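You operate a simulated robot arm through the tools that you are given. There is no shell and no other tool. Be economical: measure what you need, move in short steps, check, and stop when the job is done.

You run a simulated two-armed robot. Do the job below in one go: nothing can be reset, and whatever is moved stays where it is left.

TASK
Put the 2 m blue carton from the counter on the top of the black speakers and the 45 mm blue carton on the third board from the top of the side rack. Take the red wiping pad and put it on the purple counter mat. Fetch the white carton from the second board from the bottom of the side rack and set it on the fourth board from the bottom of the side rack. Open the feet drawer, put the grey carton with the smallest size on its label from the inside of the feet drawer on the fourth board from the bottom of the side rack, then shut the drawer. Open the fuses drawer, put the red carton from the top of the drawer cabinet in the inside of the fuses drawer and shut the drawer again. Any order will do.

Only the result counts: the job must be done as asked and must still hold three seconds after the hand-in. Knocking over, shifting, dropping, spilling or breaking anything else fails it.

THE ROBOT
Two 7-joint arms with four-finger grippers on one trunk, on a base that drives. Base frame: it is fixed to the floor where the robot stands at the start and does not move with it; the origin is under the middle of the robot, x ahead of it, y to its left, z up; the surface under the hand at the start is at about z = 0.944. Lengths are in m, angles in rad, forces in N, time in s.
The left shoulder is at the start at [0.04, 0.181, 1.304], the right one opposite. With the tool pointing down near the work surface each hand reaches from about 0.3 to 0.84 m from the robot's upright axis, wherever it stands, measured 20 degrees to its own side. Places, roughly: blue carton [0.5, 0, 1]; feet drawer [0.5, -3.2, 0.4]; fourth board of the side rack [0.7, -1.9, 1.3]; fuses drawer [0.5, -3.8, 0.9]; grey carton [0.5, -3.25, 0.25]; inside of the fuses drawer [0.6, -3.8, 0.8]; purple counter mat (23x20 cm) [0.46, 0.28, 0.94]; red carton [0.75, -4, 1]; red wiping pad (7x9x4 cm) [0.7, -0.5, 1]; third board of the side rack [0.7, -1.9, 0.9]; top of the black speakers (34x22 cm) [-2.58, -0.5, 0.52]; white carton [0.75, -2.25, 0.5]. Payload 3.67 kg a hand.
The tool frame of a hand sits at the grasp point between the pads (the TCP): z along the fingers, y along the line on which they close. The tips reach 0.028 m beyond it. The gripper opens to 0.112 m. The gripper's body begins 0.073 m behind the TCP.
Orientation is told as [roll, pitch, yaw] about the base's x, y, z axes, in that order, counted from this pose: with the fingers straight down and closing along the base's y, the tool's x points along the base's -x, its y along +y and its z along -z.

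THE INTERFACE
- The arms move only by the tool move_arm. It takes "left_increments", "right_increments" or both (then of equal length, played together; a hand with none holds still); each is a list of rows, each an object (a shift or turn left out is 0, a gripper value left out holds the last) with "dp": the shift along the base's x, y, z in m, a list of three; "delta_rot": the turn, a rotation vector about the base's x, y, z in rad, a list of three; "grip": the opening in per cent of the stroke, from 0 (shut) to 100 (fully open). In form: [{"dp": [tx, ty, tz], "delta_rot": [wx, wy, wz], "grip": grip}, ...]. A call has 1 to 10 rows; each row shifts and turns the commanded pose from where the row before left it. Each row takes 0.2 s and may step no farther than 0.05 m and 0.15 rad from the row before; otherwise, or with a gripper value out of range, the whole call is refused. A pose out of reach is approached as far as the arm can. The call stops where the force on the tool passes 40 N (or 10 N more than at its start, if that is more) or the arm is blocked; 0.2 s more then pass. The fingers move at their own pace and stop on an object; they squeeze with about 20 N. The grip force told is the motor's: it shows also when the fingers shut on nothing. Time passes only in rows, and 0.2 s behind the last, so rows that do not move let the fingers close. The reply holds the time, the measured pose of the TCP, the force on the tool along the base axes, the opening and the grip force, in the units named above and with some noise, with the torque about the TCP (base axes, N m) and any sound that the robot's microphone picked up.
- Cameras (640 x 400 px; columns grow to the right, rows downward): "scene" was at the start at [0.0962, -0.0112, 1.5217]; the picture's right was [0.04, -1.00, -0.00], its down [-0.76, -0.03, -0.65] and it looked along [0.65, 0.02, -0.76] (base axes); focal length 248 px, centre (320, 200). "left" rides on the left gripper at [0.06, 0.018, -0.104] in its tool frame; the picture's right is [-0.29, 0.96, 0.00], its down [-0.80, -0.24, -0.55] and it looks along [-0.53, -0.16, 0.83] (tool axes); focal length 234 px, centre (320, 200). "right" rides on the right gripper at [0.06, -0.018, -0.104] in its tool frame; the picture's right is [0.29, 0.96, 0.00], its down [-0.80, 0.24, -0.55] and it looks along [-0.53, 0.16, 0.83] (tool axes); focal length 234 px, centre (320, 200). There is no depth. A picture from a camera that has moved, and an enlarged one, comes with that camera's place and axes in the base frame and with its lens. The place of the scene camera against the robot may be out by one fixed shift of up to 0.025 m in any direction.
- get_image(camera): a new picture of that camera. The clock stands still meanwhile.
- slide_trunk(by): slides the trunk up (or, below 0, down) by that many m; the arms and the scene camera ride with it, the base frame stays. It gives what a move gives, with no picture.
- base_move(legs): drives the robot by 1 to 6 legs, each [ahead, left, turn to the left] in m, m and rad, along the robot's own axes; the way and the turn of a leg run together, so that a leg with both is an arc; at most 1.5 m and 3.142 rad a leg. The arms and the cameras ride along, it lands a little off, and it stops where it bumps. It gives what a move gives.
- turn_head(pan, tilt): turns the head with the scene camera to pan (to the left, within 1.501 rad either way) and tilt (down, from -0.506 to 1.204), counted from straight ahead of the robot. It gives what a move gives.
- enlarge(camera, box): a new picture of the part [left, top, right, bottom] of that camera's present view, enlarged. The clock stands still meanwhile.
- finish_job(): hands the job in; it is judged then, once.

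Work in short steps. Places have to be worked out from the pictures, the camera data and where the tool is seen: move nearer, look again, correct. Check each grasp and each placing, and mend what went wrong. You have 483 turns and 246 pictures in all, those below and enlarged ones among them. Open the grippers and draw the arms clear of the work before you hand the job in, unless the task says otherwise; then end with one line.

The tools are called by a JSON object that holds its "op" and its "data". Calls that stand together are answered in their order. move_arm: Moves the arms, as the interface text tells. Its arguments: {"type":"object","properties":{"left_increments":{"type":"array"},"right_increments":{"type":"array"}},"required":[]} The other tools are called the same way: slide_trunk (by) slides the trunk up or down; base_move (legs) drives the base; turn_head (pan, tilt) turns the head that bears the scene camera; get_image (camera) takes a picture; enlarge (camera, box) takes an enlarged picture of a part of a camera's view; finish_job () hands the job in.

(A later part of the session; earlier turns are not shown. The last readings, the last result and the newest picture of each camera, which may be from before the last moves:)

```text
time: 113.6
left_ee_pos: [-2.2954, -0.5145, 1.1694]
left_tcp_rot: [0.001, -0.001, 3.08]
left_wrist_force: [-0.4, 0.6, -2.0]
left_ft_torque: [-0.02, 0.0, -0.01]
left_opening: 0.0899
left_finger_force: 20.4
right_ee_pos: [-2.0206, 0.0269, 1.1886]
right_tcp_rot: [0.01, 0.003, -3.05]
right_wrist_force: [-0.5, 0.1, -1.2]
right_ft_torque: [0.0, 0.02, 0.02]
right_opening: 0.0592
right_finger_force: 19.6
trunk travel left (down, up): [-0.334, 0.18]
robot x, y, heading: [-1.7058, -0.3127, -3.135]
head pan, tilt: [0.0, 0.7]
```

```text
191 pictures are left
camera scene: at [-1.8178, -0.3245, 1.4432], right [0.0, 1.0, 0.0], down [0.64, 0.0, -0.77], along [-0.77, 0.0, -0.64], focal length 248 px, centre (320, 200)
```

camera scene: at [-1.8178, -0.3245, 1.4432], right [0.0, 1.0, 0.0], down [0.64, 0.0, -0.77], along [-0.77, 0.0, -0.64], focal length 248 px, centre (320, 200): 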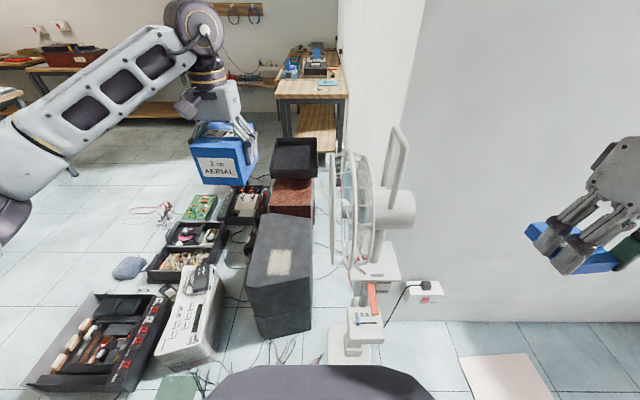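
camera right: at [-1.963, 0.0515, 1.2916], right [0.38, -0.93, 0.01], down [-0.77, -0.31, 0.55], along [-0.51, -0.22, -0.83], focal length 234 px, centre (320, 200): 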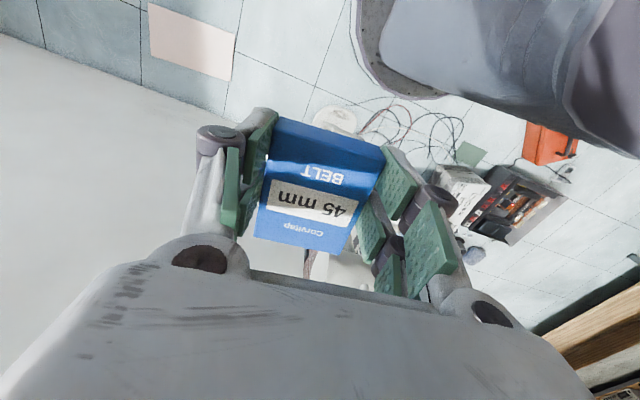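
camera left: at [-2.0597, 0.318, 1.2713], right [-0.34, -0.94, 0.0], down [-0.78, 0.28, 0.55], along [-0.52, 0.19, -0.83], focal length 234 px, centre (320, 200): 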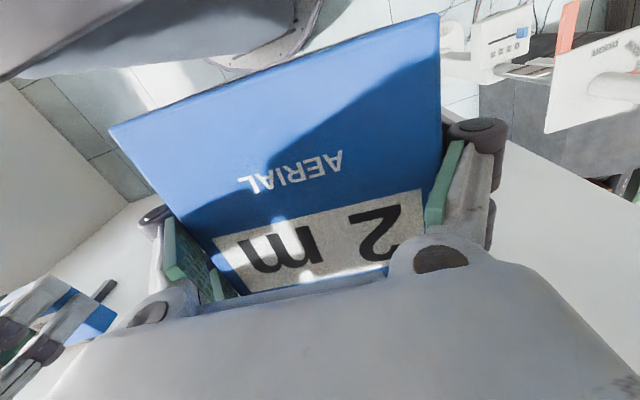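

Clear. I lower the trunk by 0.31 m.

{"op": "slide_trunk", "data": {"by": -0.31}}

{"op": "get_image", "data": {"camera": "scene"}}

```text
time: 116.6
left_ee_pos: [-2.2954, -0.5129, 0.859]
left_tcp_rot: [0.002, 0.0, 3.083]
left_wrist_force: [1.3, 0.5, -1.9]
left_ft_torque: [0.01, 0.02, 0.0]
left_opening: 0.0899
left_finger_force: 20.0
right_ee_pos: [-2.0215, 0.0288, 0.8771]
right_tcp_rot: [0.01, 0.003, -3.05]
right_wrist_force: [-0.2, -0.4, -0.1]
right_ft_torque: [0.03, 0.0, -0.01]
right_opening: 0.0591
right_finger_force: 20.3
trunk travel left (down, up): [-0.024, 0.49]
robot x, y, heading: [-1.7088, -0.3099, -3.137]
head pan, tilt: [0.0, 0.7]
```

```text
190 pictures are left
camera scene: at [-1.8184, -0.3243, 1.1335], right [0.0, 1.0, 0.0], down [0.64, 0.0, -0.76], along [-0.76, 0.0, -0.64], focal length 248 px, centre (320, 200)
```

scene: 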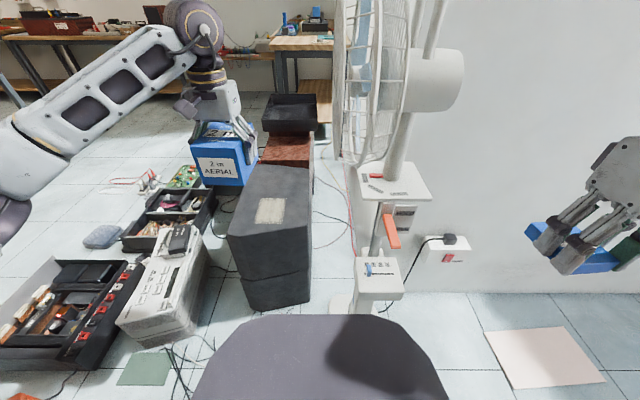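

Triangulating, the speaker top is at z ≈ 0.53, centre about (-2.54, -0.50). I move the left hand forward and down above it, checking reach.

{"op": "move_arm", "data": {"left_increments": [{"dp": [-0.04, 0, -0.03]}, {"dp": [-0.04, 0, -0.03]}, {"dp": [-0.04, 0, -0.03]}, {"dp": [-0.04, 0, -0.03]}, {"dp": [-0.03, 0, -0.04]}, {"dp": [0, 0, -0.04]}, {}]}}

{"op": "get_image", "data": {"camera": "scene"}}

{"op": "get_image", "data": {"camera": "left"}}

```text
time: 118.2
left_ee_pos: [-2.4857, -0.5142, 0.6568]
left_tcp_rot: [0.0, 0.0, 3.081]
left_wrist_force: [-0.7, 0.3, -1.7]
left_ft_torque: [0.0, 0.02, 0.01]
left_opening: 0.0897
left_finger_force: 19.8
right_ee_pos: [-2.0203, 0.0284, 0.8794]
right_tcp_rot: [0.011, 0.004, -3.05]
right_wrist_force: [-0.2, 0.2, -0.4]
right_ft_torque: [0.0, -0.03, 0.04]
right_opening: 0.0596
right_finger_force: 20.0
trunk travel left (down, up): [-0.024, 0.49]
robot x, y, heading: [-1.7168, -0.3118, -3.136]
head pan, tilt: [0.0, 0.7]
```

```text
189 pictures are left
camera scene: at [-1.8183, -0.3239, 1.1335], right [0.0, 1.0, 0.0], down [0.64, 0.0, -0.76], along [-0.76, 0.0, -0.64], focal length 248 px, centre (320, 200)
```

scene: 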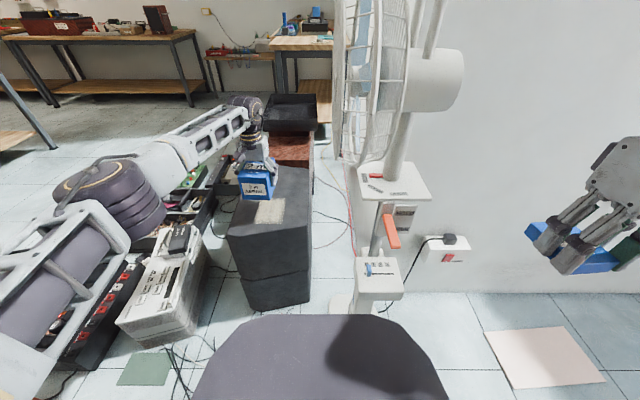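

```text
188 pictures are left
camera left: at [-2.4266, -0.5356, 0.7616], right [-0.35, -0.94, 0.0], down [-0.78, 0.29, 0.55], along [-0.52, 0.19, -0.83], focal length 234 px, centre (320, 200)
```

left: 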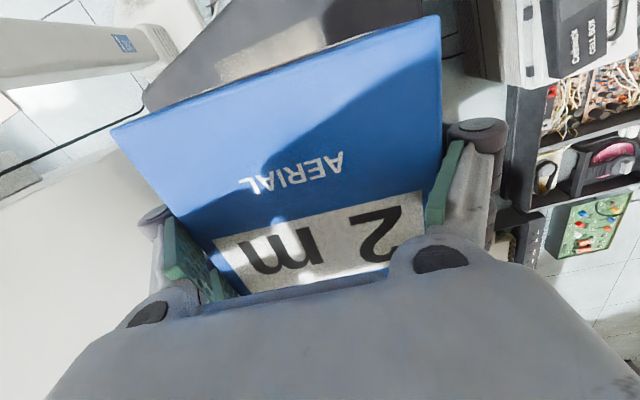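

The carton hangs over the speaker top. I lower toward it and creep to contact.

{"op": "move_arm", "data": {"left_increments": [{"dp": [-0.01, 0.005, -0.03]}, {"dp": [0, 0, -0.025]}, {}]}}

{"op": "move_arm", "data": {"left_increments": [{"dp": [0, 0, -0.006]}, {"dp": [0, 0, -0.006]}, {}]}}

{"op": "enlarge", "data": {"camera": "scene", "box": [180, 80, 360, 260]}}

```text
time: 119.0
left_ee_pos: [-2.4978, -0.5084, 0.6034]
left_tcp_rot: [0.0, 0.001, 3.081]
left_wrist_force: [0.3, -0.3, -1.6]
left_ft_torque: [-0.02, 0.0, 0.01]
left_opening: 0.0898
left_finger_force: 20.1
right_ee_pos: [-2.0206, 0.0278, 0.8785]
right_tcp_rot: [0.01, 0.006, -3.051]
right_wrist_force: [-0.8, 0.0, -1.1]
right_ft_torque: [0.01, 0.0, -0.03]
right_opening: 0.0595
right_finger_force: 20.5
trunk travel left (down, up): [-0.024, 0.49]
robot x, y, heading: [-1.7107, -0.3093, -3.134]
head pan, tilt: [0.0, 0.7]
```

```text
time: 119.8
left_ee_pos: [-2.4956, -0.5096, 0.5913]
left_tcp_rot: [0.0, 0.0, 3.08]
left_wrist_force: [0.7, -0.3, -2.6]
left_ft_torque: [0.02, 0.02, 0.0]
left_opening: 0.09
left_finger_force: 19.7
right_ee_pos: [-2.0211, 0.0277, 0.878]
right_tcp_rot: [0.01, 0.004, -3.049]
right_wrist_force: [0.0, 0.6, -0.1]
right_ft_torque: [0.01, 0.0, -0.01]
right_opening: 0.0592
right_finger_force: 20.1
trunk travel left (down, up): [-0.024, 0.49]
robot x, y, heading: [-1.7105, -0.3058, -3.146]
head pan, tilt: [0.0, 0.7]
```

```text
2.22 times, centred on (270, 170) of scene
camera zoom: at [-1.8185, -0.3242, 1.1334], right [0.0, 1.0, 0.0], down [0.64, 0.0, -0.76], along [-0.76, 0.0, -0.64], focal length 550 px, centre (431, 267)
```

zoom: 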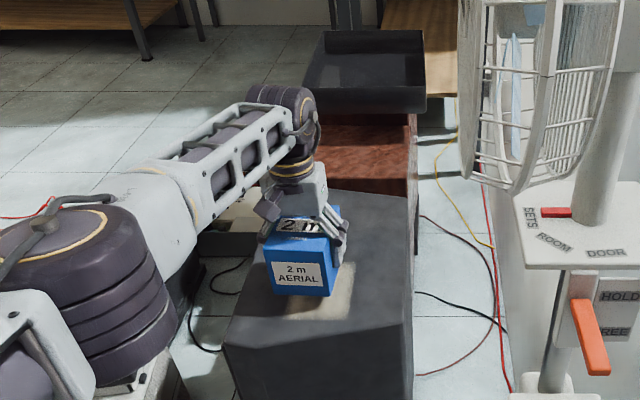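

The carton is about 2 cm above the top and a bit left of centre, so I shift 2 cm toward the middle and lower to contact.

{"op": "move_arm", "data": {"left_increments": [{"dp": [0, 0.015, 0]}, {"dp": [0, 0, -0.005]}, {"dp": [0, 0, -0.005]}, {"dp": [0, 0, -0.004]}, {"dp": [0, 0, -0.004]}, {}]}}

```text
time: 121.2
left_ee_pos: [-2.4958, -0.4873, 0.5826]
left_tcp_rot: [-0.001, -0.005, 3.07]
left_wrist_force: [-0.6, 0.1, -2.5]
left_ft_torque: [-0.01, 0.0, -0.05]
left_opening: 0.09
left_finger_force: 19.6
left hand out of reach, approached as far as the arm can: row 4, 5
right_ee_pos: [-2.0207, 0.0284, 0.8787]
right_tcp_rot: [0.009, 0.007, -3.05]
right_wrist_force: [-0.3, -0.3, 0.1]
right_ft_torque: [0.01, 0.0, 0.0]
right_opening: 0.0591
right_finger_force: 20.2
trunk travel left (down, up): [-0.024, 0.49]
robot x, y, heading: [-1.7119, -0.3136, -3.139]
head pan, tilt: [0.0, 0.7]
```

Reach limit; I pull 2.5 cm nearer (still well on the top) and keep lowering.

{"op": "move_arm", "data": {"left_increments": [{"dp": [0.025, 0, 0]}, {"dp": [0, 0, -0.004]}, {"dp": [0, 0, -0.004]}, {}]}}

```text
time: 122.2
left_ee_pos: [-2.4695, -0.4891, 0.5755]
left_tcp_rot: [0.0, -0.001, 3.08]
left_wrist_force: [0.4, -0.8, -1.4]
left_ft_torque: [0.02, 0.01, 0.0]
left_opening: 0.0898
left_finger_force: 19.8
right_ee_pos: [-2.0209, 0.0282, 0.8788]
right_tcp_rot: [0.011, 0.005, -3.048]
right_wrist_force: [0.7, -0.2, 0.6]
right_ft_torque: [0.02, 0.01, 0.03]
right_opening: 0.0594
right_finger_force: 20.2
trunk travel left (down, up): [-0.024, 0.49]
robot x, y, heading: [-1.7101, -0.308, -3.14]
head pan, tilt: [0.0, 0.7]
```

{"op": "move_arm", "data": {"left_increments": [{"dp": [0, 0, -0.004]}, {"dp": [0, 0, -0.003]}, {"dp": [0, 0, -0.003]}, {"dp": [0, 0, -0.003]}, {}]}}

{"op": "enlarge", "data": {"camera": "scene", "box": [180, 80, 360, 260]}}

```text
time: 123.6
left_ee_pos: [-2.4716, -0.4885, 0.5678]
left_tcp_rot: [-0.002, -0.009, 3.084]
left_wrist_force: [-0.2, 1.3, 16.5]
left_ft_torque: [-0.75, -0.7, 0.15]
left_opening: 0.0901
left_finger_force: 20.0
right_ee_pos: [-2.0211, 0.0273, 0.878]
right_tcp_rot: [0.009, 0.003, -3.047]
right_wrist_force: [0.4, 0.6, -1.3]
right_ft_torque: [0.02, -0.01, -0.02]
right_opening: 0.059
right_finger_force: 20.2
trunk travel left (down, up): [-0.024, 0.49]
robot x, y, heading: [-1.7112, -0.3092, -3.136]
head pan, tilt: [0.0, 0.7]
stopped in row 5 (left hand): the force on the tool passed its limit at 40 N (the readings are from after the stop); the commanded pose is now the measured one
```

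```text
2.22 times, centred on (270, 170) of scene
camera zoom: at [-1.8171, -0.3238, 1.1334], right [0.0, 1.0, 0.0], down [0.64, 0.0, -0.77], along [-0.77, 0.0, -0.64], focal length 550 px, centre (431, 267)
```

zoom: 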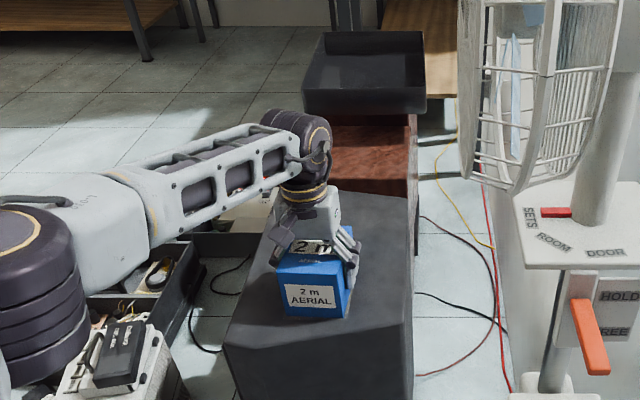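

The carton stands on the speaker top. I release and lift straight up.

{"op": "move_arm", "data": {"left_increments": [{"dp": [0, 0, 0.002], "grip": 100}, {"grip": 100}, {"dp": [0, 0, 0.02]}, {"dp": [0, 0, 0.03]}, {"dp": [0, 0, 0.03]}, {"dp": [0, 0, 0.04]}, {"dp": [0, 0, 0.04]}, {}]}}

{"op": "enlarge", "data": {"camera": "scene", "box": [180, 80, 360, 260]}}

```text
time: 125.4
left_ee_pos: [-2.4722, -0.4916, 0.7272]
left_tcp_rot: [-0.001, -0.005, 3.082]
left_wrist_force: [-0.4, -0.7, 0.6]
left_ft_torque: [-0.02, -0.01, 0.0]
left_opening: 0.1119
left_finger_force: 0.0
right_ee_pos: [-2.021, 0.0287, 0.8773]
right_tcp_rot: [0.011, 0.005, -3.05]
right_wrist_force: [0.0, 0.7, -0.3]
right_ft_torque: [-0.03, -0.01, 0.04]
right_opening: 0.0596
right_finger_force: 19.8
trunk travel left (down, up): [-0.024, 0.49]
robot x, y, heading: [-1.7122, -0.3104, -3.136]
head pan, tilt: [0.0, 0.7]
```

```text
2.22 times, centred on (270, 170) of scene
camera zoom: at [-1.8186, -0.3243, 1.1334], right [0.0, 1.0, 0.0], down [0.64, 0.0, -0.76], along [-0.76, 0.0, -0.64], focal length 550 px, centre (431, 267)
```

zoom: 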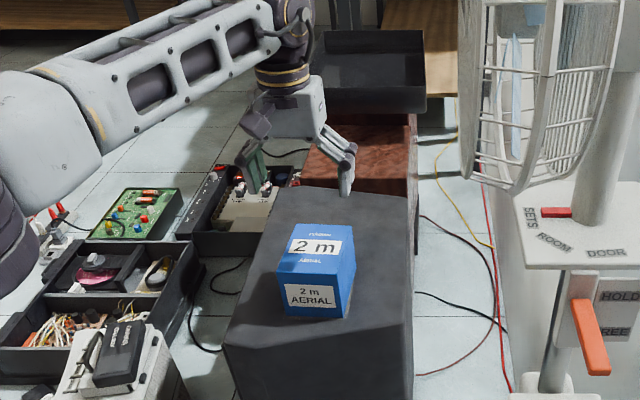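

The 2 m carton stands well on the speakers. I raise the trunk back up, then retract the left hand.

{"op": "slide_trunk", "data": {"by": 0.4}}

{"op": "move_arm", "data": {"left_increments": [{"dp": [0.045, 0, 0.005]}, {"dp": [0.045, 0, 0.005]}, {"dp": [0.045, 0, 0.005]}, {"dp": [0.045, 0, 0.005]}, {"dp": [0.045, 0, 0.005]}, {"dp": [0.045, 0, 0.0]}, {"dp": [0.045, 0, 0]}, {"dp": [0.045, 0, 0]}, {"dp": [0.045, 0, 0]}, {"dp": [0.045, 0, 0]}]}}

{"op": "get_image", "data": {"camera": "scene"}}

```text
time: 129.2
left_ee_pos: [-2.4715, -0.4901, 1.1277]
left_tcp_rot: [-0.001, -0.006, 3.082]
left_wrist_force: [0.4, -0.7, 0.2]
left_ft_torque: [0.03, 0.03, 0.01]
left_opening: 0.112
left_finger_force: 0.1
right_ee_pos: [-2.0209, 0.0277, 1.2789]
right_tcp_rot: [0.011, 0.004, -3.048]
right_wrist_force: [-0.1, -0.3, -0.7]
right_ft_torque: [-0.02, -0.01, 0.02]
right_opening: 0.0593
right_finger_force: 20.1
trunk travel left (down, up): [-0.424, 0.09]
robot x, y, heading: [-1.7091, -0.3115, -3.134]
head pan, tilt: [0.0, 0.7]
```

```text
time: 131.4
left_ee_pos: [-2.0285, -0.4883, 1.1546]
left_tcp_rot: [-0.001, -0.005, 3.082]
left_wrist_force: [0.2, 0.8, 0.5]
left_ft_torque: [0.01, 0.01, 0.02]
left_opening: 0.1122
left_finger_force: 0.0
left hand out of reach, approached as far as the arm can: row 10
right_ee_pos: [-2.019, 0.0272, 1.2794]
right_tcp_rot: [0.01, 0.004, -3.048]
right_wrist_force: [0.6, 0.2, -1.5]
right_ft_torque: [-0.02, 0.03, 0.0]
right_opening: 0.0592
right_finger_force: 19.8
trunk travel left (down, up): [-0.424, 0.09]
robot x, y, heading: [-1.7104, -0.3065, -3.139]
head pan, tilt: [0.0, 0.7]
```

```text
184 pictures are left
camera scene: at [-1.8172, -0.3242, 1.5338], right [0.0, 1.0, 0.0], down [0.64, 0.0, -0.77], along [-0.77, 0.0, -0.64], focal length 248 px, centre (320, 200)
```

scene: 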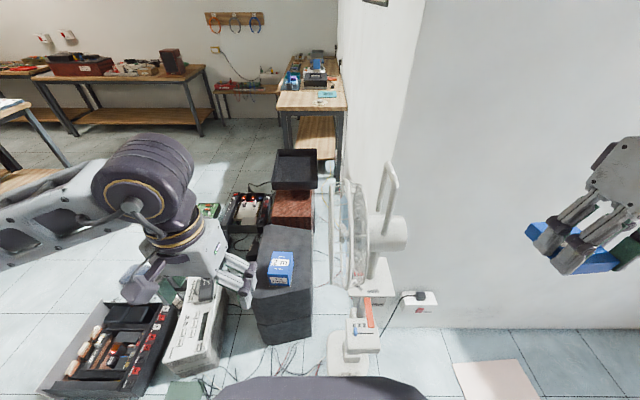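

Now I retrace the route: right past the fan, to (-1.77, 0.51), turn left, back up, and sideways to x ≈ -0.46.

{"op": "base_move", "data": {"legs": [[0, -0.32, 0], [0.06, -0.2, 0], [0, -0.3, 0], [0, 0, 1.567], [-0.55, 0, 0], [0, 1.31, 0]]}}

{"op": "turn_head", "data": {"pan": 0.2, "tilt": 0.5}}

{"op": "get_image", "data": {"camera": "scene"}}

```text
time: 149.8
left_ee_pos: [-0.3132, 0.7282, 1.1551]
left_tcp_rot: [-0.003, -0.004, -1.637]
left_wrist_force: [1.6, -1.1, 1.1]
left_ft_torque: [0.03, -0.01, -0.03]
left_opening: 0.1118
left_finger_force: 0.0
right_ee_pos: [-0.8285, 0.7412, 1.2795]
right_tcp_rot: [0.01, 0.003, -1.485]
right_wrist_force: [-0.2, -0.2, -0.1]
right_ft_torque: [0.01, 0.0, 0.03]
right_opening: 0.0593
right_finger_force: 20.0
trunk travel left (down, up): [-0.424, 0.09]
robot x, y, heading: [-0.488, 1.0486, -1.572]
head pan, tilt: [0.0, 0.7]
```

```text
time: 150.6
left_ee_pos: [-0.3121, 0.7292, 1.1547]
left_tcp_rot: [-0.001, -0.005, -1.638]
left_wrist_force: [-1.1, 0.4, 0.0]
left_ft_torque: [-0.05, -0.01, -0.01]
left_opening: 0.1118
left_finger_force: 0.0
right_ee_pos: [-0.8286, 0.7409, 1.2792]
right_tcp_rot: [0.011, 0.002, -1.486]
right_wrist_force: [0.5, 0.3, -0.4]
right_ft_torque: [-0.02, -0.02, -0.01]
right_opening: 0.0595
right_finger_force: 19.6
trunk travel left (down, up): [-0.424, 0.09]
robot x, y, heading: [-0.4909, 1.0497, -1.576]
head pan, tilt: [0.201, 0.499]
```

```text
183 pictures are left
camera scene: at [-0.4731, 0.9252, 1.5514], right [-0.98, -0.2, 0.0], down [-0.09, 0.47, -0.88], along [0.17, -0.86, -0.48], focal length 248 px, centre (320, 200)
```

scene: 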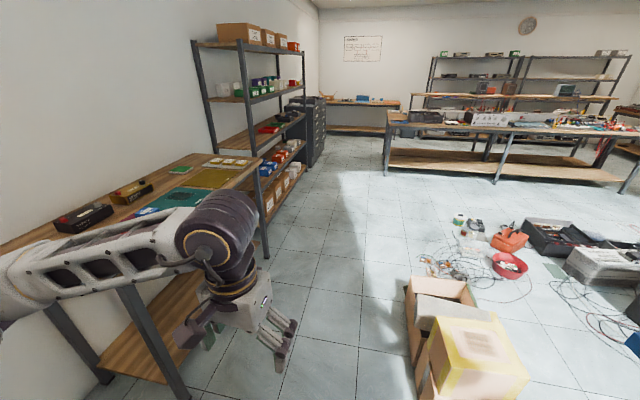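

The corridor toward the rack is clear. I drive down to y ≈ -1.85 and turn to face the rack.

{"op": "base_move", "data": {"legs": [[1.5, 0, 0], [1.4, 0, 0], [0, 0, 1.575]]}}

{"op": "turn_head", "data": {"pan": 0.0, "tilt": 0.3}}

{"op": "get_image", "data": {"camera": "scene"}}

```text
time: 169.3
left_ee_pos: [-0.1855, -1.6779, 1.154]
left_tcp_rot: [-0.002, -0.006, -0.066]
left_wrist_force: [0.0, -0.4, 0.2]
left_ft_torque: [-0.04, -0.02, 0.05]
left_opening: 0.112
left_finger_force: 0.0
right_ee_pos: [-0.1981, -2.1953, 1.278]
right_tcp_rot: [0.011, 0.003, 0.085]
right_wrist_force: [-0.2, -0.7, -0.3]
right_ft_torque: [0.01, 0.02, -0.02]
right_opening: 0.0591
right_finger_force: 19.9
trunk travel left (down, up): [-0.424, 0.09]
robot x, y, heading: [-0.5108, -1.8574, -0.003]
head pan, tilt: [0.201, 0.499]
```

```text
time: 170.0
left_ee_pos: [-0.186, -1.6791, 1.1542]
left_tcp_rot: [0.0, -0.004, -0.067]
left_wrist_force: [0.4, -0.6, 0.9]
left_ft_torque: [0.01, 0.0, 0.0]
left_opening: 0.112
left_finger_force: 0.1
right_ee_pos: [-0.1987, -2.1946, 1.2787]
right_tcp_rot: [0.01, 0.002, 0.085]
right_wrist_force: [-0.9, 0.4, -0.1]
right_ft_torque: [-0.01, -0.04, 0.0]
right_opening: 0.0593
right_finger_force: 19.9
trunk travel left (down, up): [-0.424, 0.09]
robot x, y, heading: [-0.5062, -1.8524, -0.002]
head pan, tilt: [0.0, 0.3]
```

```text
182 pictures are left
camera scene: at [-0.3939, -1.8694, 1.5698], right [0.0, -1.0, 0.0], down [-0.3, 0.0, -0.95], along [0.95, 0.0, -0.3], focal length 248 px, centre (320, 200)
```

scene: 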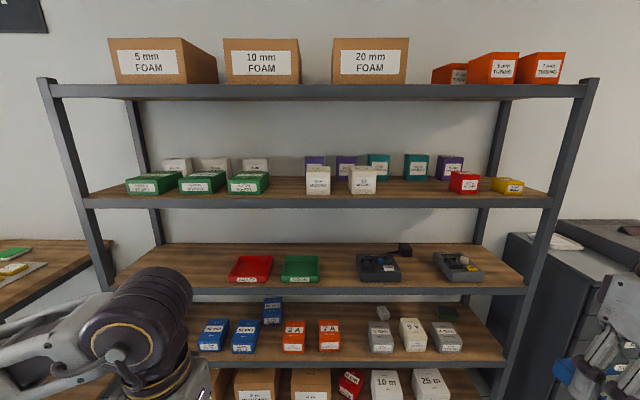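

The rack has five boards: tops at about z 1.67, 1.29, 0.90, 0.515 and the bottom; front edge x ≈ 0.48. The third board has free space on its left, y ≈ -1.3. I drive to put the right hand before it.

{"op": "base_move", "data": {"legs": [[0, 0.83, 0], [0.33, 0, 0]]}}

{"op": "turn_head", "data": {"pan": -0.4, "tilt": 0.5}}

{"op": "get_image", "data": {"camera": "scene"}}

```text
time: 176.3
left_ee_pos: [0.1463, -0.8661, 1.1544]
left_tcp_rot: [0.0, -0.006, -0.075]
left_wrist_force: [-0.2, 0.1, -0.7]
left_ft_torque: [-0.05, -0.01, 0.0]
left_opening: 0.1121
left_finger_force: 0.1
right_ee_pos: [0.1297, -1.3818, 1.2787]
right_tcp_rot: [0.01, 0.004, 0.078]
right_wrist_force: [-0.3, -0.1, 0.6]
right_ft_torque: [0.0, 0.02, -0.02]
right_opening: 0.0592
right_finger_force: 20.2
trunk travel left (down, up): [-0.424, 0.09]
robot x, y, heading: [-0.1752, -1.0344, -0.013]
head pan, tilt: [0.0, 0.3]
```

```text
time: 177.2
left_ee_pos: [0.146, -0.8657, 1.1544]
left_tcp_rot: [-0.004, -0.007, -0.076]
left_wrist_force: [-0.2, -0.5, 0.0]
left_ft_torque: [-0.01, 0.01, 0.03]
left_opening: 0.1118
left_finger_force: 0.1
right_ee_pos: [0.1304, -1.3825, 1.2785]
right_tcp_rot: [0.01, 0.004, 0.078]
right_wrist_force: [0.2, 0.1, -1.0]
right_ft_torque: [-0.02, -0.02, 0.03]
right_opening: 0.0594
right_finger_force: 19.8
trunk travel left (down, up): [-0.424, 0.09]
robot x, y, heading: [-0.1724, -1.0402, -0.011]
head pan, tilt: [-0.4, 0.499]
```

```text
181 pictures are left
camera scene: at [-0.0725, -1.0894, 1.5515], right [-0.4, -0.92, 0.0], down [-0.44, 0.19, -0.88], along [0.81, -0.35, -0.48], focal length 248 px, centre (320, 200)
```

scene: 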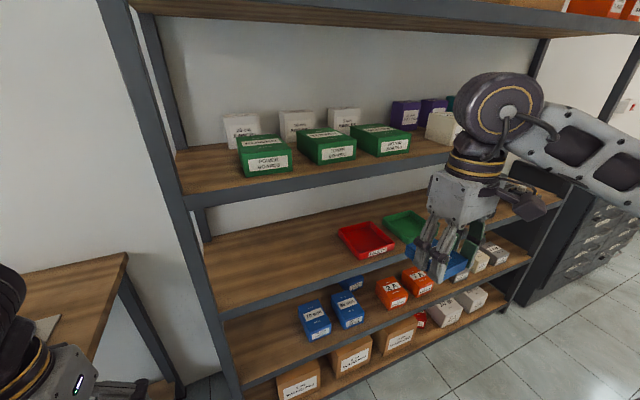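

I have a good view of the third board's free left part. I lower the trunk by 0.2 m and take a wrist view.

{"op": "slide_trunk", "data": {"by": -0.2}}

{"op": "get_image", "data": {"camera": "scene"}}

{"op": "get_image", "data": {"camera": "right"}}

```text
time: 179.3
left_ee_pos: [0.1476, -0.8659, 0.9555]
left_tcp_rot: [-0.001, -0.005, -0.076]
left_wrist_force: [0.3, 0.3, 0.2]
left_ft_torque: [0.02, -0.05, 0.0]
left_opening: 0.1119
left_finger_force: 0.0
right_ee_pos: [0.1316, -1.381, 1.0797]
right_tcp_rot: [0.01, 0.004, 0.079]
right_wrist_force: [0.6, -0.1, -0.8]
right_ft_torque: [0.03, 0.04, -0.03]
right_opening: 0.0593
right_finger_force: 19.8
trunk travel left (down, up): [-0.224, 0.29]
robot x, y, heading: [-0.1716, -1.0397, -0.011]
head pan, tilt: [-0.4, 0.499]
```

```text
180 pictures are left
camera scene: at [-0.0727, -1.0895, 1.3521], right [-0.4, -0.92, 0.0], down [-0.44, 0.19, -0.88], along [0.81, -0.35, -0.48], focal length 248 px, centre (320, 200)
```

scene: 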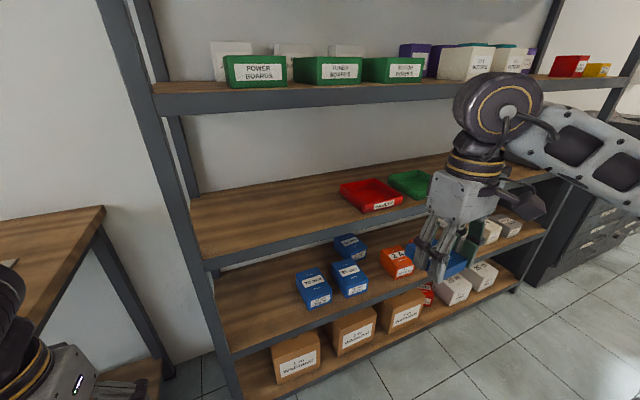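

```text
179 pictures are left
camera right: at [0.0729, -1.4059, 1.1827], right [-0.36, 0.93, 0.01], down [0.78, 0.3, 0.55], along [0.51, 0.21, -0.83], focal length 234 px, centre (320, 200)
```

right: 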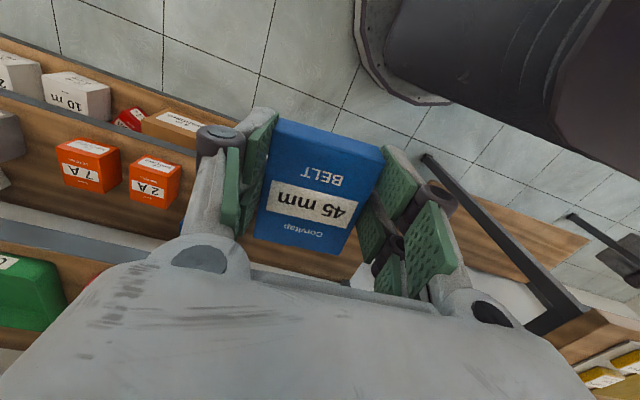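

I bring the right hand in front of the free spot, tilting the tool about 10° forward so the wrist stays clear of the board above.

{"op": "move_arm", "data": {"right_increments": [{"dp": [0.043, 0.013, -0.015], "delta_rot": [0, -0.06, 0]}, {"dp": [0.043, 0.013, -0.015], "delta_rot": [0, -0.06, 0]}, {"dp": [0.043, 0.013, -0.015], "delta_rot": [0, -0.06, -0.04]}, {"dp": [0.043, 0.013, -0.015], "delta_rot": [0, 0, -0.04]}, {"dp": [0.043, 0.013, -0.015]}, {"dp": [0.043, 0.013, -0.015]}, {}]}}

{"op": "get_image", "data": {"camera": "scene"}}

{"op": "get_image", "data": {"camera": "right"}}

```text
time: 180.9
left_ee_pos: [0.1456, -0.866, 0.9553]
left_tcp_rot: [-0.002, -0.005, -0.074]
left_wrist_force: [-1.0, 0.0, 0.0]
left_ft_torque: [0.0, -0.01, 0.01]
left_opening: 0.1118
left_finger_force: 0.0
right_ee_pos: [0.3875, -1.3078, 0.9897]
right_tcp_rot: [-0.001, -0.177, 0.002]
right_wrist_force: [0.1, -0.1, 0.8]
right_ft_torque: [-0.03, -0.05, 0.04]
right_opening: 0.0593
right_finger_force: 19.9
trunk travel left (down, up): [-0.224, 0.29]
robot x, y, heading: [-0.1727, -1.0385, -0.011]
head pan, tilt: [-0.4, 0.499]
```

```text
178 pictures are left
camera scene: at [-0.074, -1.0901, 1.3522], right [-0.4, -0.92, 0.0], down [-0.44, 0.19, -0.88], along [0.81, -0.35, -0.48], focal length 248 px, centre (320, 200)
```

scene: 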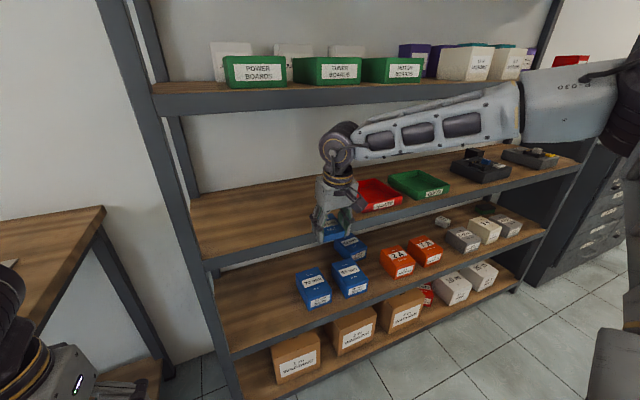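

```text
177 pictures are left
camera right: at [0.3109, -1.325, 1.0814], right [-0.28, 0.96, -0.05], down [0.69, 0.24, 0.69], along [0.67, 0.16, -0.73], focal length 234 px, centre (320, 200)
```

right: 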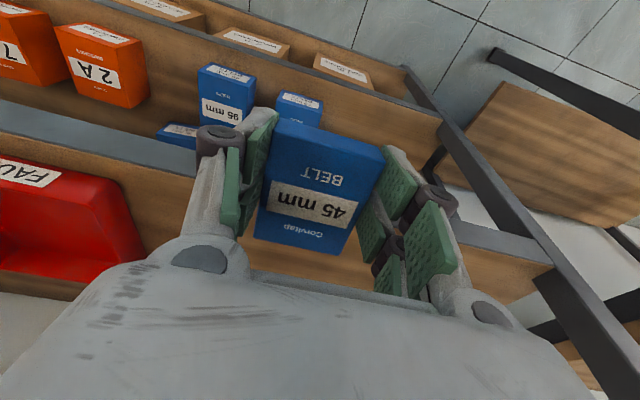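

Clear. I tilt a little more (to ~20°) and move in over the board to x ≈ 0.56.

{"op": "move_arm", "data": {"right_increments": [{"dp": [0.02, 0.002, 0.0], "delta_rot": [0, -0.09, 0]}, {"dp": [0.03, 0.002, 0.0], "delta_rot": [0, -0.09, 0]}, {"dp": [0.04, 0.0, 0.0]}, {"dp": [0.04, 0.0, 0.0]}, {"dp": [0.04, 0, 0]}, {}]}}

{"op": "get_image", "data": {"camera": "scene"}}

{"op": "get_image", "data": {"camera": "right"}}

```text
time: 182.3
left_ee_pos: [0.1478, -0.8647, 0.9559]
left_tcp_rot: [0.0, -0.006, -0.076]
left_wrist_force: [0.1, 0.2, 0.5]
left_ft_torque: [-0.02, -0.02, -0.01]
left_opening: 0.112
left_finger_force: 0.0
right_ee_pos: [0.5573, -1.2985, 0.9913]
right_tcp_rot: [-0.003, -0.357, 0.001]
right_wrist_force: [-0.4, 0.0, 0.5]
right_ft_torque: [-0.04, -0.03, -0.01]
right_opening: 0.0595
right_finger_force: 19.9
trunk travel left (down, up): [-0.224, 0.29]
robot x, y, heading: [-0.1754, -1.0401, -0.011]
head pan, tilt: [-0.4, 0.499]
```

```text
176 pictures are left
camera scene: at [-0.0739, -1.0891, 1.3522], right [-0.4, -0.92, 0.0], down [-0.44, 0.19, -0.88], along [0.81, -0.35, -0.48], focal length 248 px, centre (320, 200)
```

scene: 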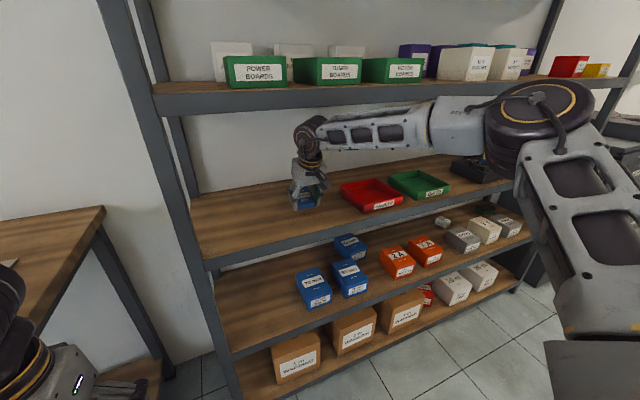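

```text
175 pictures are left
camera right: at [0.4646, -1.3169, 1.0662], right [-0.27, 0.96, -0.1], down [0.55, 0.24, 0.8], along [0.79, 0.16, -0.59], focal length 234 px, centre (320, 200)
```

right: 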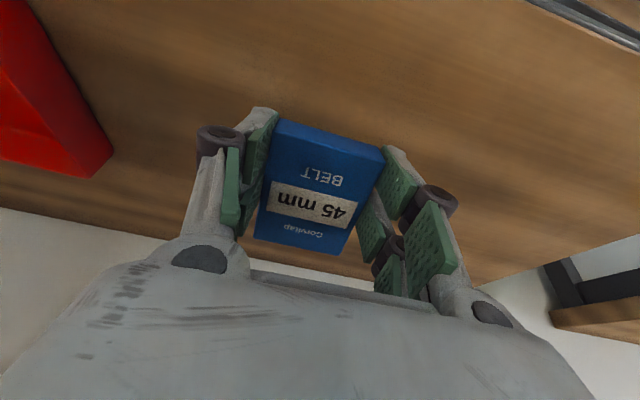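

The carton is over the board with good clearance. I lower to contact.

{"op": "move_arm", "data": {"right_increments": [{"dp": [0, 0, -0.015]}, {"dp": [0, 0, -0.01]}, {"dp": [0, 0, -0.006]}, {"dp": [0, 0, -0.005]}, {"dp": [0, 0, -0.005]}, {}]}}

```text
time: 183.8
left_ee_pos: [0.1469, -0.8653, 0.9543]
left_tcp_rot: [-0.001, -0.006, -0.075]
left_wrist_force: [0.3, -0.2, 0.4]
left_ft_torque: [0.01, -0.02, 0.02]
left_opening: 0.1123
left_finger_force: 0.2
right_ee_pos: [0.5578, -1.2995, 0.9523]
right_tcp_rot: [-0.002, -0.364, -0.005]
right_wrist_force: [2.5, -1.9, 23.7]
right_ft_torque: [0.13, 0.18, -0.04]
right_opening: 0.0595
right_finger_force: 19.6
trunk travel left (down, up): [-0.224, 0.29]
robot x, y, heading: [-0.1732, -1.0391, -0.013]
head pan, tilt: [-0.4, 0.499]
```

Contact at board height ≈ 0.91. I now pivot the carton flat about its near edge by bringing the tool upright.

{"op": "move_arm", "data": {"right_increments": [{"dp": [0, 0, 0.002]}, {"dp": [0.0044, 0, -0.0025], "delta_rot": [0, 0.12, 0]}, {"dp": [0.0044, 0, -0.003], "delta_rot": [0, 0.12, 0]}, {"dp": [0.0044, 0, -0.003], "delta_rot": [0, 0.12, 0]}, {}]}}

{"op": "get_image", "data": {"camera": "right"}}

{"op": "enlarge", "data": {"camera": "scene", "box": [200, 60, 440, 260]}}

```text
time: 184.9
left_ee_pos: [0.1455, -0.8659, 0.9542]
left_tcp_rot: [-0.002, -0.005, -0.074]
left_wrist_force: [-0.1, 1.1, 0.1]
left_ft_torque: [0.0, -0.01, 0.01]
left_opening: 0.112
left_finger_force: 0.0
right_ee_pos: [0.5189, -1.3207, 0.9474]
right_tcp_rot: [-0.004, 0.005, 0.0]
right_wrist_force: [0.2, 1.7, 6.0]
right_ft_torque: [0.07, -0.32, 0.04]
right_opening: 0.0592
right_finger_force: 19.4
right hand out of reach, approached as far as the arm can: row 3, 4
trunk travel left (down, up): [-0.224, 0.29]
robot x, y, heading: [-0.1733, -1.0366, -0.011]
head pan, tilt: [-0.4, 0.499]
```

```text
174 pictures are left
camera right: at [0.4604, -1.3396, 1.0508], right [-0.29, 0.96, 0.0], down [0.8, 0.24, 0.55], along [0.53, 0.16, -0.84], focal length 234 px, centre (320, 200)
```

right: 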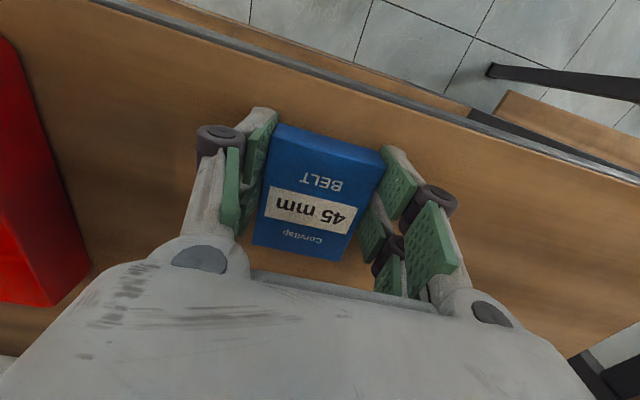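

```text
2.00 times, centred on (320, 160) of scene
camera zoom: at [-0.0732, -1.0889, 1.352], right [-0.4, -0.92, 0.0], down [-0.44, 0.19, -0.88], along [0.81, -0.35, -0.48], focal length 495 px, centre (320, 280)
```

zoom: 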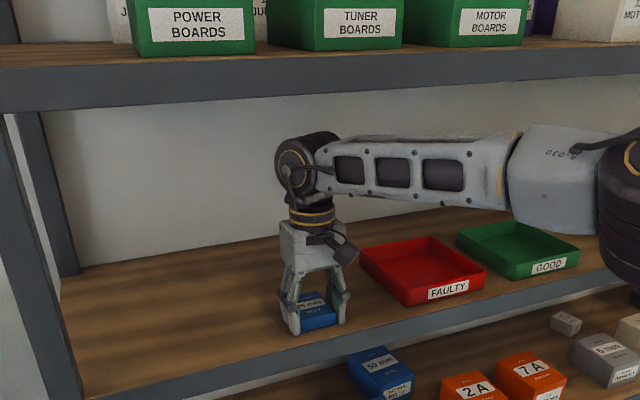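

The carton lies flat, a few cm behind the front edge. I lower a touch, release, and lift.

{"op": "move_arm", "data": {"right_increments": [{"dp": [0, 0, -0.003]}, {"dp": [0, 0, -0.003]}, {}]}}

{"op": "move_arm", "data": {"right_increments": [{"grip": 75}, {"grip": 75}, {"grip": 75}, {"dp": [-0.005, 0, 0.012], "delta_rot": [0, -0.08, 0]}, {"dp": [-0.008, 0, 0.012], "delta_rot": [0, -0.08, 0]}, {"dp": [-0.01, 0, 0.012], "delta_rot": [0, -0.08, 0]}, {"dp": [-0.03, 0, 0.02]}, {"dp": [-0.04, 0, 0]}, {"dp": [-0.04, 0, 0]}, {}]}}

{"op": "enlarge", "data": {"camera": "scene", "box": [200, 60, 440, 260]}}

```text
time: 185.8
left_ee_pos: [0.1458, -0.8646, 0.9562]
left_tcp_rot: [-0.002, -0.007, -0.076]
left_wrist_force: [0.4, 0.8, 0.0]
left_ft_torque: [-0.03, 0.01, -0.02]
left_opening: 0.112
left_finger_force: 0.1
right_ee_pos: [0.5183, -1.3201, 0.945]
right_tcp_rot: [-0.001, -0.001, -0.002]
right_wrist_force: [4.8, -3.2, 28.9]
right_ft_torque: [0.39, 0.39, -0.07]
right_opening: 0.0594
right_finger_force: 19.9
trunk travel left (down, up): [-0.224, 0.29]
robot x, y, heading: [-0.1736, -1.0393, -0.012]
head pan, tilt: [-0.4, 0.499]
```

```text
time: 187.9
left_ee_pos: [0.1482, -0.8646, 0.955]
left_tcp_rot: [-0.002, -0.004, -0.073]
left_wrist_force: [-0.2, -0.6, -1.0]
left_ft_torque: [0.0, 0.01, 0.02]
left_opening: 0.1118
left_finger_force: 0.0
right_ee_pos: [0.387, -1.3209, 0.9954]
right_tcp_rot: [-0.002, -0.235, -0.003]
right_wrist_force: [-0.1, -0.1, -0.5]
right_ft_torque: [-0.01, 0.02, 0.03]
right_opening: 0.0841
right_finger_force: 0.0
trunk travel left (down, up): [-0.224, 0.29]
robot x, y, heading: [-0.1758, -1.039, -0.014]
head pan, tilt: [-0.4, 0.499]
```

```text
2.00 times, centred on (320, 160) of scene
camera zoom: at [-0.0714, -1.0892, 1.3519], right [-0.4, -0.92, 0.0], down [-0.44, 0.19, -0.88], along [0.8, -0.35, -0.48], focal length 495 px, centre (320, 280)
```

zoom: 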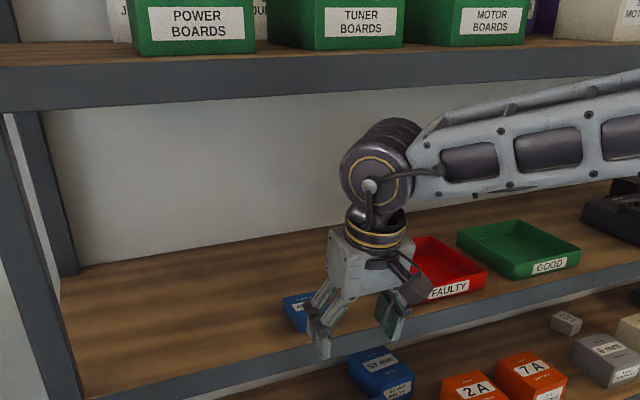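

The 45 mm carton sits on the third board. I retract the right hand and drive along the rack to face the white carton.

{"op": "move_arm", "data": {"right_increments": [{"dp": [-0.045, 0, 0]}, {"dp": [-0.045, 0, 0]}, {"dp": [-0.045, 0, 0], "grip": 100}, {}]}}

{"op": "base_move", "data": {"legs": [[-0.05, -1.0, 0.012]]}}

{"op": "turn_head", "data": {"pan": -0.25, "tilt": 0.6}}

{"op": "get_image", "data": {"camera": "scene"}}

```text
time: 188.9
left_ee_pos: [0.1482, -0.8657, 0.9534]
left_tcp_rot: [-0.001, -0.005, -0.072]
left_wrist_force: [1.0, -0.8, 0.2]
left_ft_torque: [-0.02, 0.02, -0.01]
left_opening: 0.1117
left_finger_force: 0.0
right_ee_pos: [0.2527, -1.3201, 0.9996]
right_tcp_rot: [-0.003, -0.234, 0.002]
right_wrist_force: [0.2, -0.8, -0.1]
right_ft_torque: [-0.01, 0.03, 0.02]
right_opening: 0.1118
right_finger_force: 0.0
trunk travel left (down, up): [-0.224, 0.29]
robot x, y, heading: [-0.1718, -1.0427, -0.014]
head pan, tilt: [-0.4, 0.499]
```

```text
time: 194.3
left_ee_pos: [0.0868, -1.8685, 0.9556]
left_tcp_rot: [-0.001, -0.006, -0.068]
left_wrist_force: [-0.6, 0.6, 0.2]
left_ft_torque: [0.02, 0.01, 0.01]
left_opening: 0.1119
left_finger_force: 0.2
right_ee_pos: [0.1954, -2.3234, 0.9998]
right_tcp_rot: [-0.001, -0.235, 0.006]
right_wrist_force: [0.6, -0.4, 0.4]
right_ft_torque: [0.02, 0.01, -0.01]
right_opening: 0.1124
right_finger_force: 0.1
trunk travel left (down, up): [-0.224, 0.29]
robot x, y, heading: [-0.2318, -2.0446, -0.003]
head pan, tilt: [-0.4, 0.499]
```

```text
time: 195.0
left_ee_pos: [0.0876, -1.8693, 0.9549]
left_tcp_rot: [0.0, -0.004, -0.071]
left_wrist_force: [-0.6, 0.1, 0.9]
left_ft_torque: [-0.05, 0.0, 0.02]
left_opening: 0.1121
left_finger_force: 0.1
right_ee_pos: [0.1967, -2.3233, 0.9987]
right_tcp_rot: [-0.003, -0.234, 0.006]
right_wrist_force: [-0.1, 0.3, -0.5]
right_ft_torque: [0.0, -0.02, -0.03]
right_opening: 0.1119
right_finger_force: 0.0
trunk travel left (down, up): [-0.224, 0.29]
robot x, y, heading: [-0.2309, -2.0461, -0.003]
head pan, tilt: [-0.25, 0.6]
```

```text
171 pictures are left
camera scene: at [-0.1283, -2.0808, 1.343], right [-0.25, -0.97, 0.0], down [-0.55, 0.14, -0.83], along [0.8, -0.21, -0.56], focal length 248 px, centre (320, 200)
```

scene: 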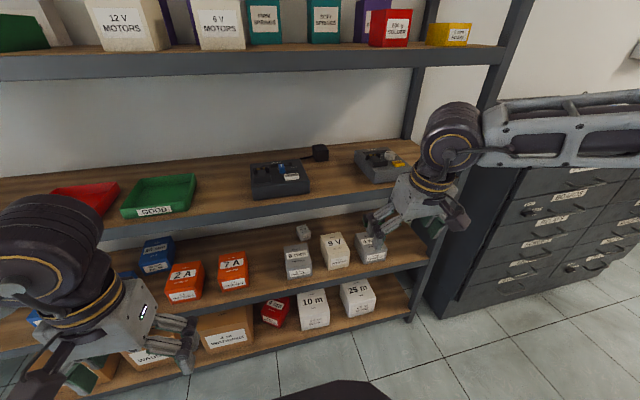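

I enlarge the region of the white 9 V carton.

{"op": "enlarge", "data": {"camera": "scene", "box": [250, 190, 430, 310]}}

{"op": "get_image", "data": {"camera": "right"}}

```text
3.33 times, centred on (340, 250) of scene
camera zoom: at [-0.1283, -2.0808, 1.343], right [-0.25, -0.97, 0.0], down [-0.55, 0.14, -0.83], along [0.8, -0.21, -0.56], focal length 826 px, centre (253, 33)
```

zoom: 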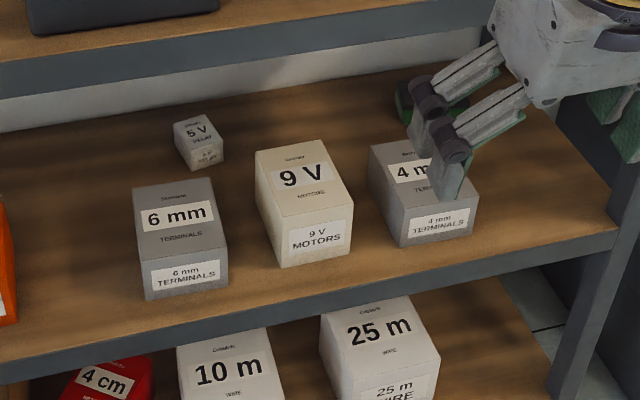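

```text
169 pictures are left
camera right: at [0.1142, -2.3417, 1.086], right [-0.29, 0.96, -0.07], down [0.64, 0.24, 0.72], along [0.71, 0.16, -0.69], focal length 234 px, centre (320, 200)
```

right: 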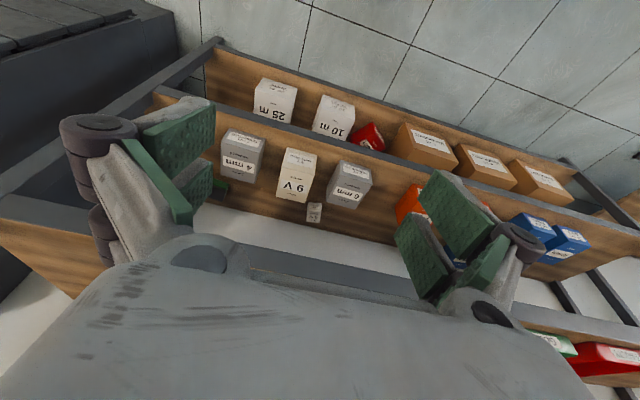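

There are two candidates: the cream 9 V and a small pale 5 V. I enlarge further to compare colours and labels, and look at the fourth board.

{"op": "enlarge", "data": {"camera": "scene", "box": [285, 210, 375, 270]}}

{"op": "enlarge", "data": {"camera": "right", "box": [210, 110, 390, 230]}}

{"op": "turn_head", "data": {"pan": 0.15, "tilt": 0.1}}

{"op": "get_image", "data": {"camera": "scene"}}

```text
6.67 times, centred on (330, 240) of scene
camera zoom: at [-0.1283, -2.0808, 1.343], right [-0.25, -0.97, 0.0], down [-0.55, 0.14, -0.83], along [0.8, -0.21, -0.56], focal length 1651 px, centre (253, -67)
```

zoom: 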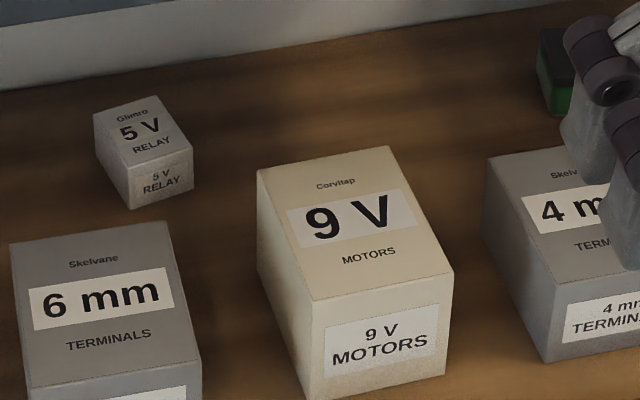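

```text
3.33 times, centred on (300, 170) of right
camera zoom: at [0.1142, -2.3417, 1.086], right [-0.29, 0.96, -0.07], down [0.64, 0.24, 0.72], along [0.71, 0.16, -0.69], focal length 781 px, centre (387, 300)
```

zoom: 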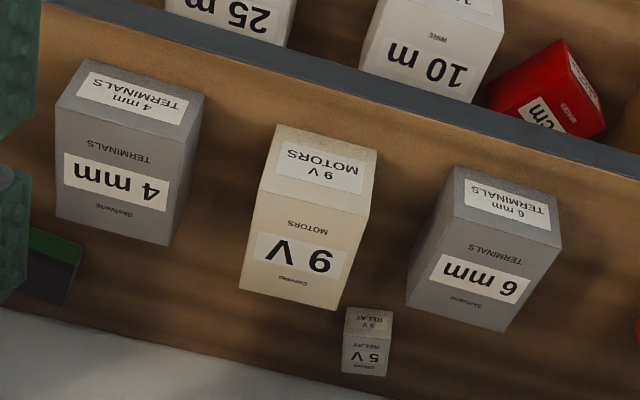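

```text
time: 195.9
left_ee_pos: [0.0879, -1.8675, 0.9552]
left_tcp_rot: [-0.003, -0.005, -0.069]
left_wrist_force: [0.2, 0.1, 0.4]
left_ft_torque: [-0.02, 0.01, 0.0]
left_opening: 0.1118
left_finger_force: 0.0
right_ee_pos: [0.1955, -2.3224, 0.9995]
right_tcp_rot: [-0.002, -0.235, 0.005]
right_wrist_force: [0.4, 0.5, -0.6]
right_ft_torque: [-0.02, 0.03, 0.0]
right_opening: 0.1119
right_finger_force: 0.0
trunk travel left (down, up): [-0.224, 0.29]
robot x, y, heading: [-0.231, -2.0444, -0.004]
head pan, tilt: [0.15, 0.099]
```

```text
166 pictures are left
camera scene: at [-0.1227, -2.0453, 1.389], right [0.14, -0.99, 0.0], down [-0.1, -0.01, -0.99], along [0.98, 0.14, -0.1], focal length 248 px, centre (320, 200)
```

scene: 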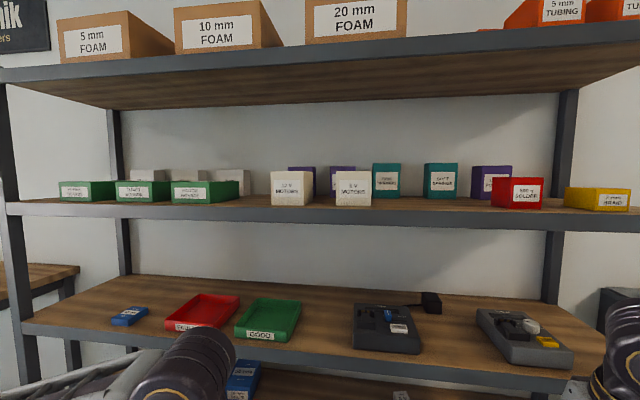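

The 9 V carton is clearly cream, the small 5 V one neutral white in shadow. I check the white cartons on the fourth board for comparison.

{"op": "enlarge", "data": {"camera": "scene", "box": [110, 150, 400, 220]}}

{"op": "turn_head", "data": {"pan": 0.15, "tilt": 0.75}}

{"op": "get_image", "data": {"camera": "scene"}}

```text
2.21 times, centred on (255, 185) of scene
camera zoom: at [-0.1227, -2.0453, 1.389], right [0.14, -0.99, 0.0], down [-0.1, -0.01, -0.99], along [0.98, 0.14, -0.1], focal length 547 px, centre (463, 233)
```

zoom: 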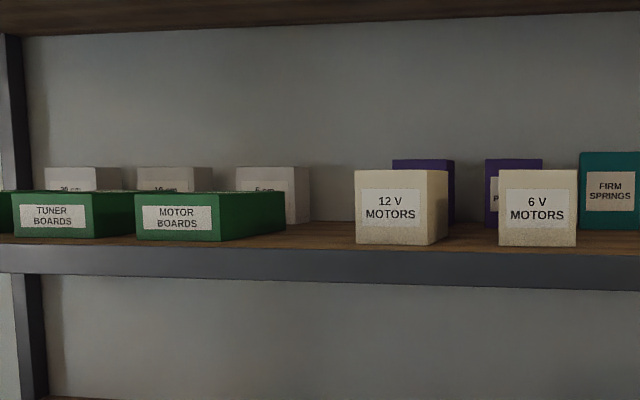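

```text
time: 197.0
left_ee_pos: [0.0877, -1.8684, 0.9547]
left_tcp_rot: [-0.002, -0.005, -0.068]
left_wrist_force: [-0.3, -0.3, -0.7]
left_ft_torque: [0.01, 0.01, -0.01]
left_opening: 0.1119
left_finger_force: 0.0
right_ee_pos: [0.1951, -2.323, 0.9984]
right_tcp_rot: [-0.001, -0.236, 0.004]
right_wrist_force: [-0.2, 0.0, 0.4]
right_ft_torque: [0.0, 0.0, 0.01]
right_opening: 0.1122
right_finger_force: 0.1
trunk travel left (down, up): [-0.224, 0.29]
robot x, y, heading: [-0.2333, -2.0459, -0.0]
head pan, tilt: [0.15, 0.75]
```

```text
164 pictures are left
camera scene: at [-0.1318, -2.0465, 1.3302], right [0.15, -0.99, 0.0], down [-0.67, -0.1, -0.73], along [0.72, 0.11, -0.68], focal length 248 px, centre (320, 200)
```

scene: 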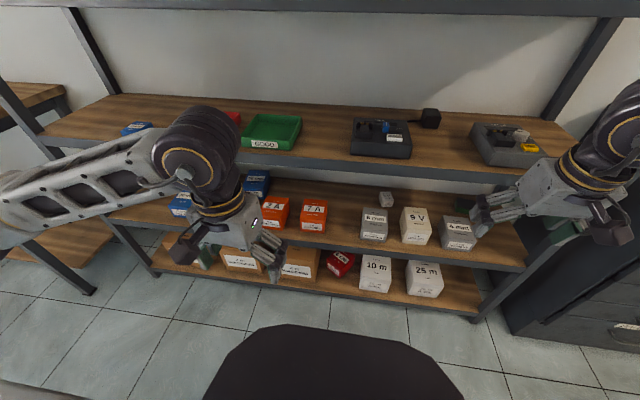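

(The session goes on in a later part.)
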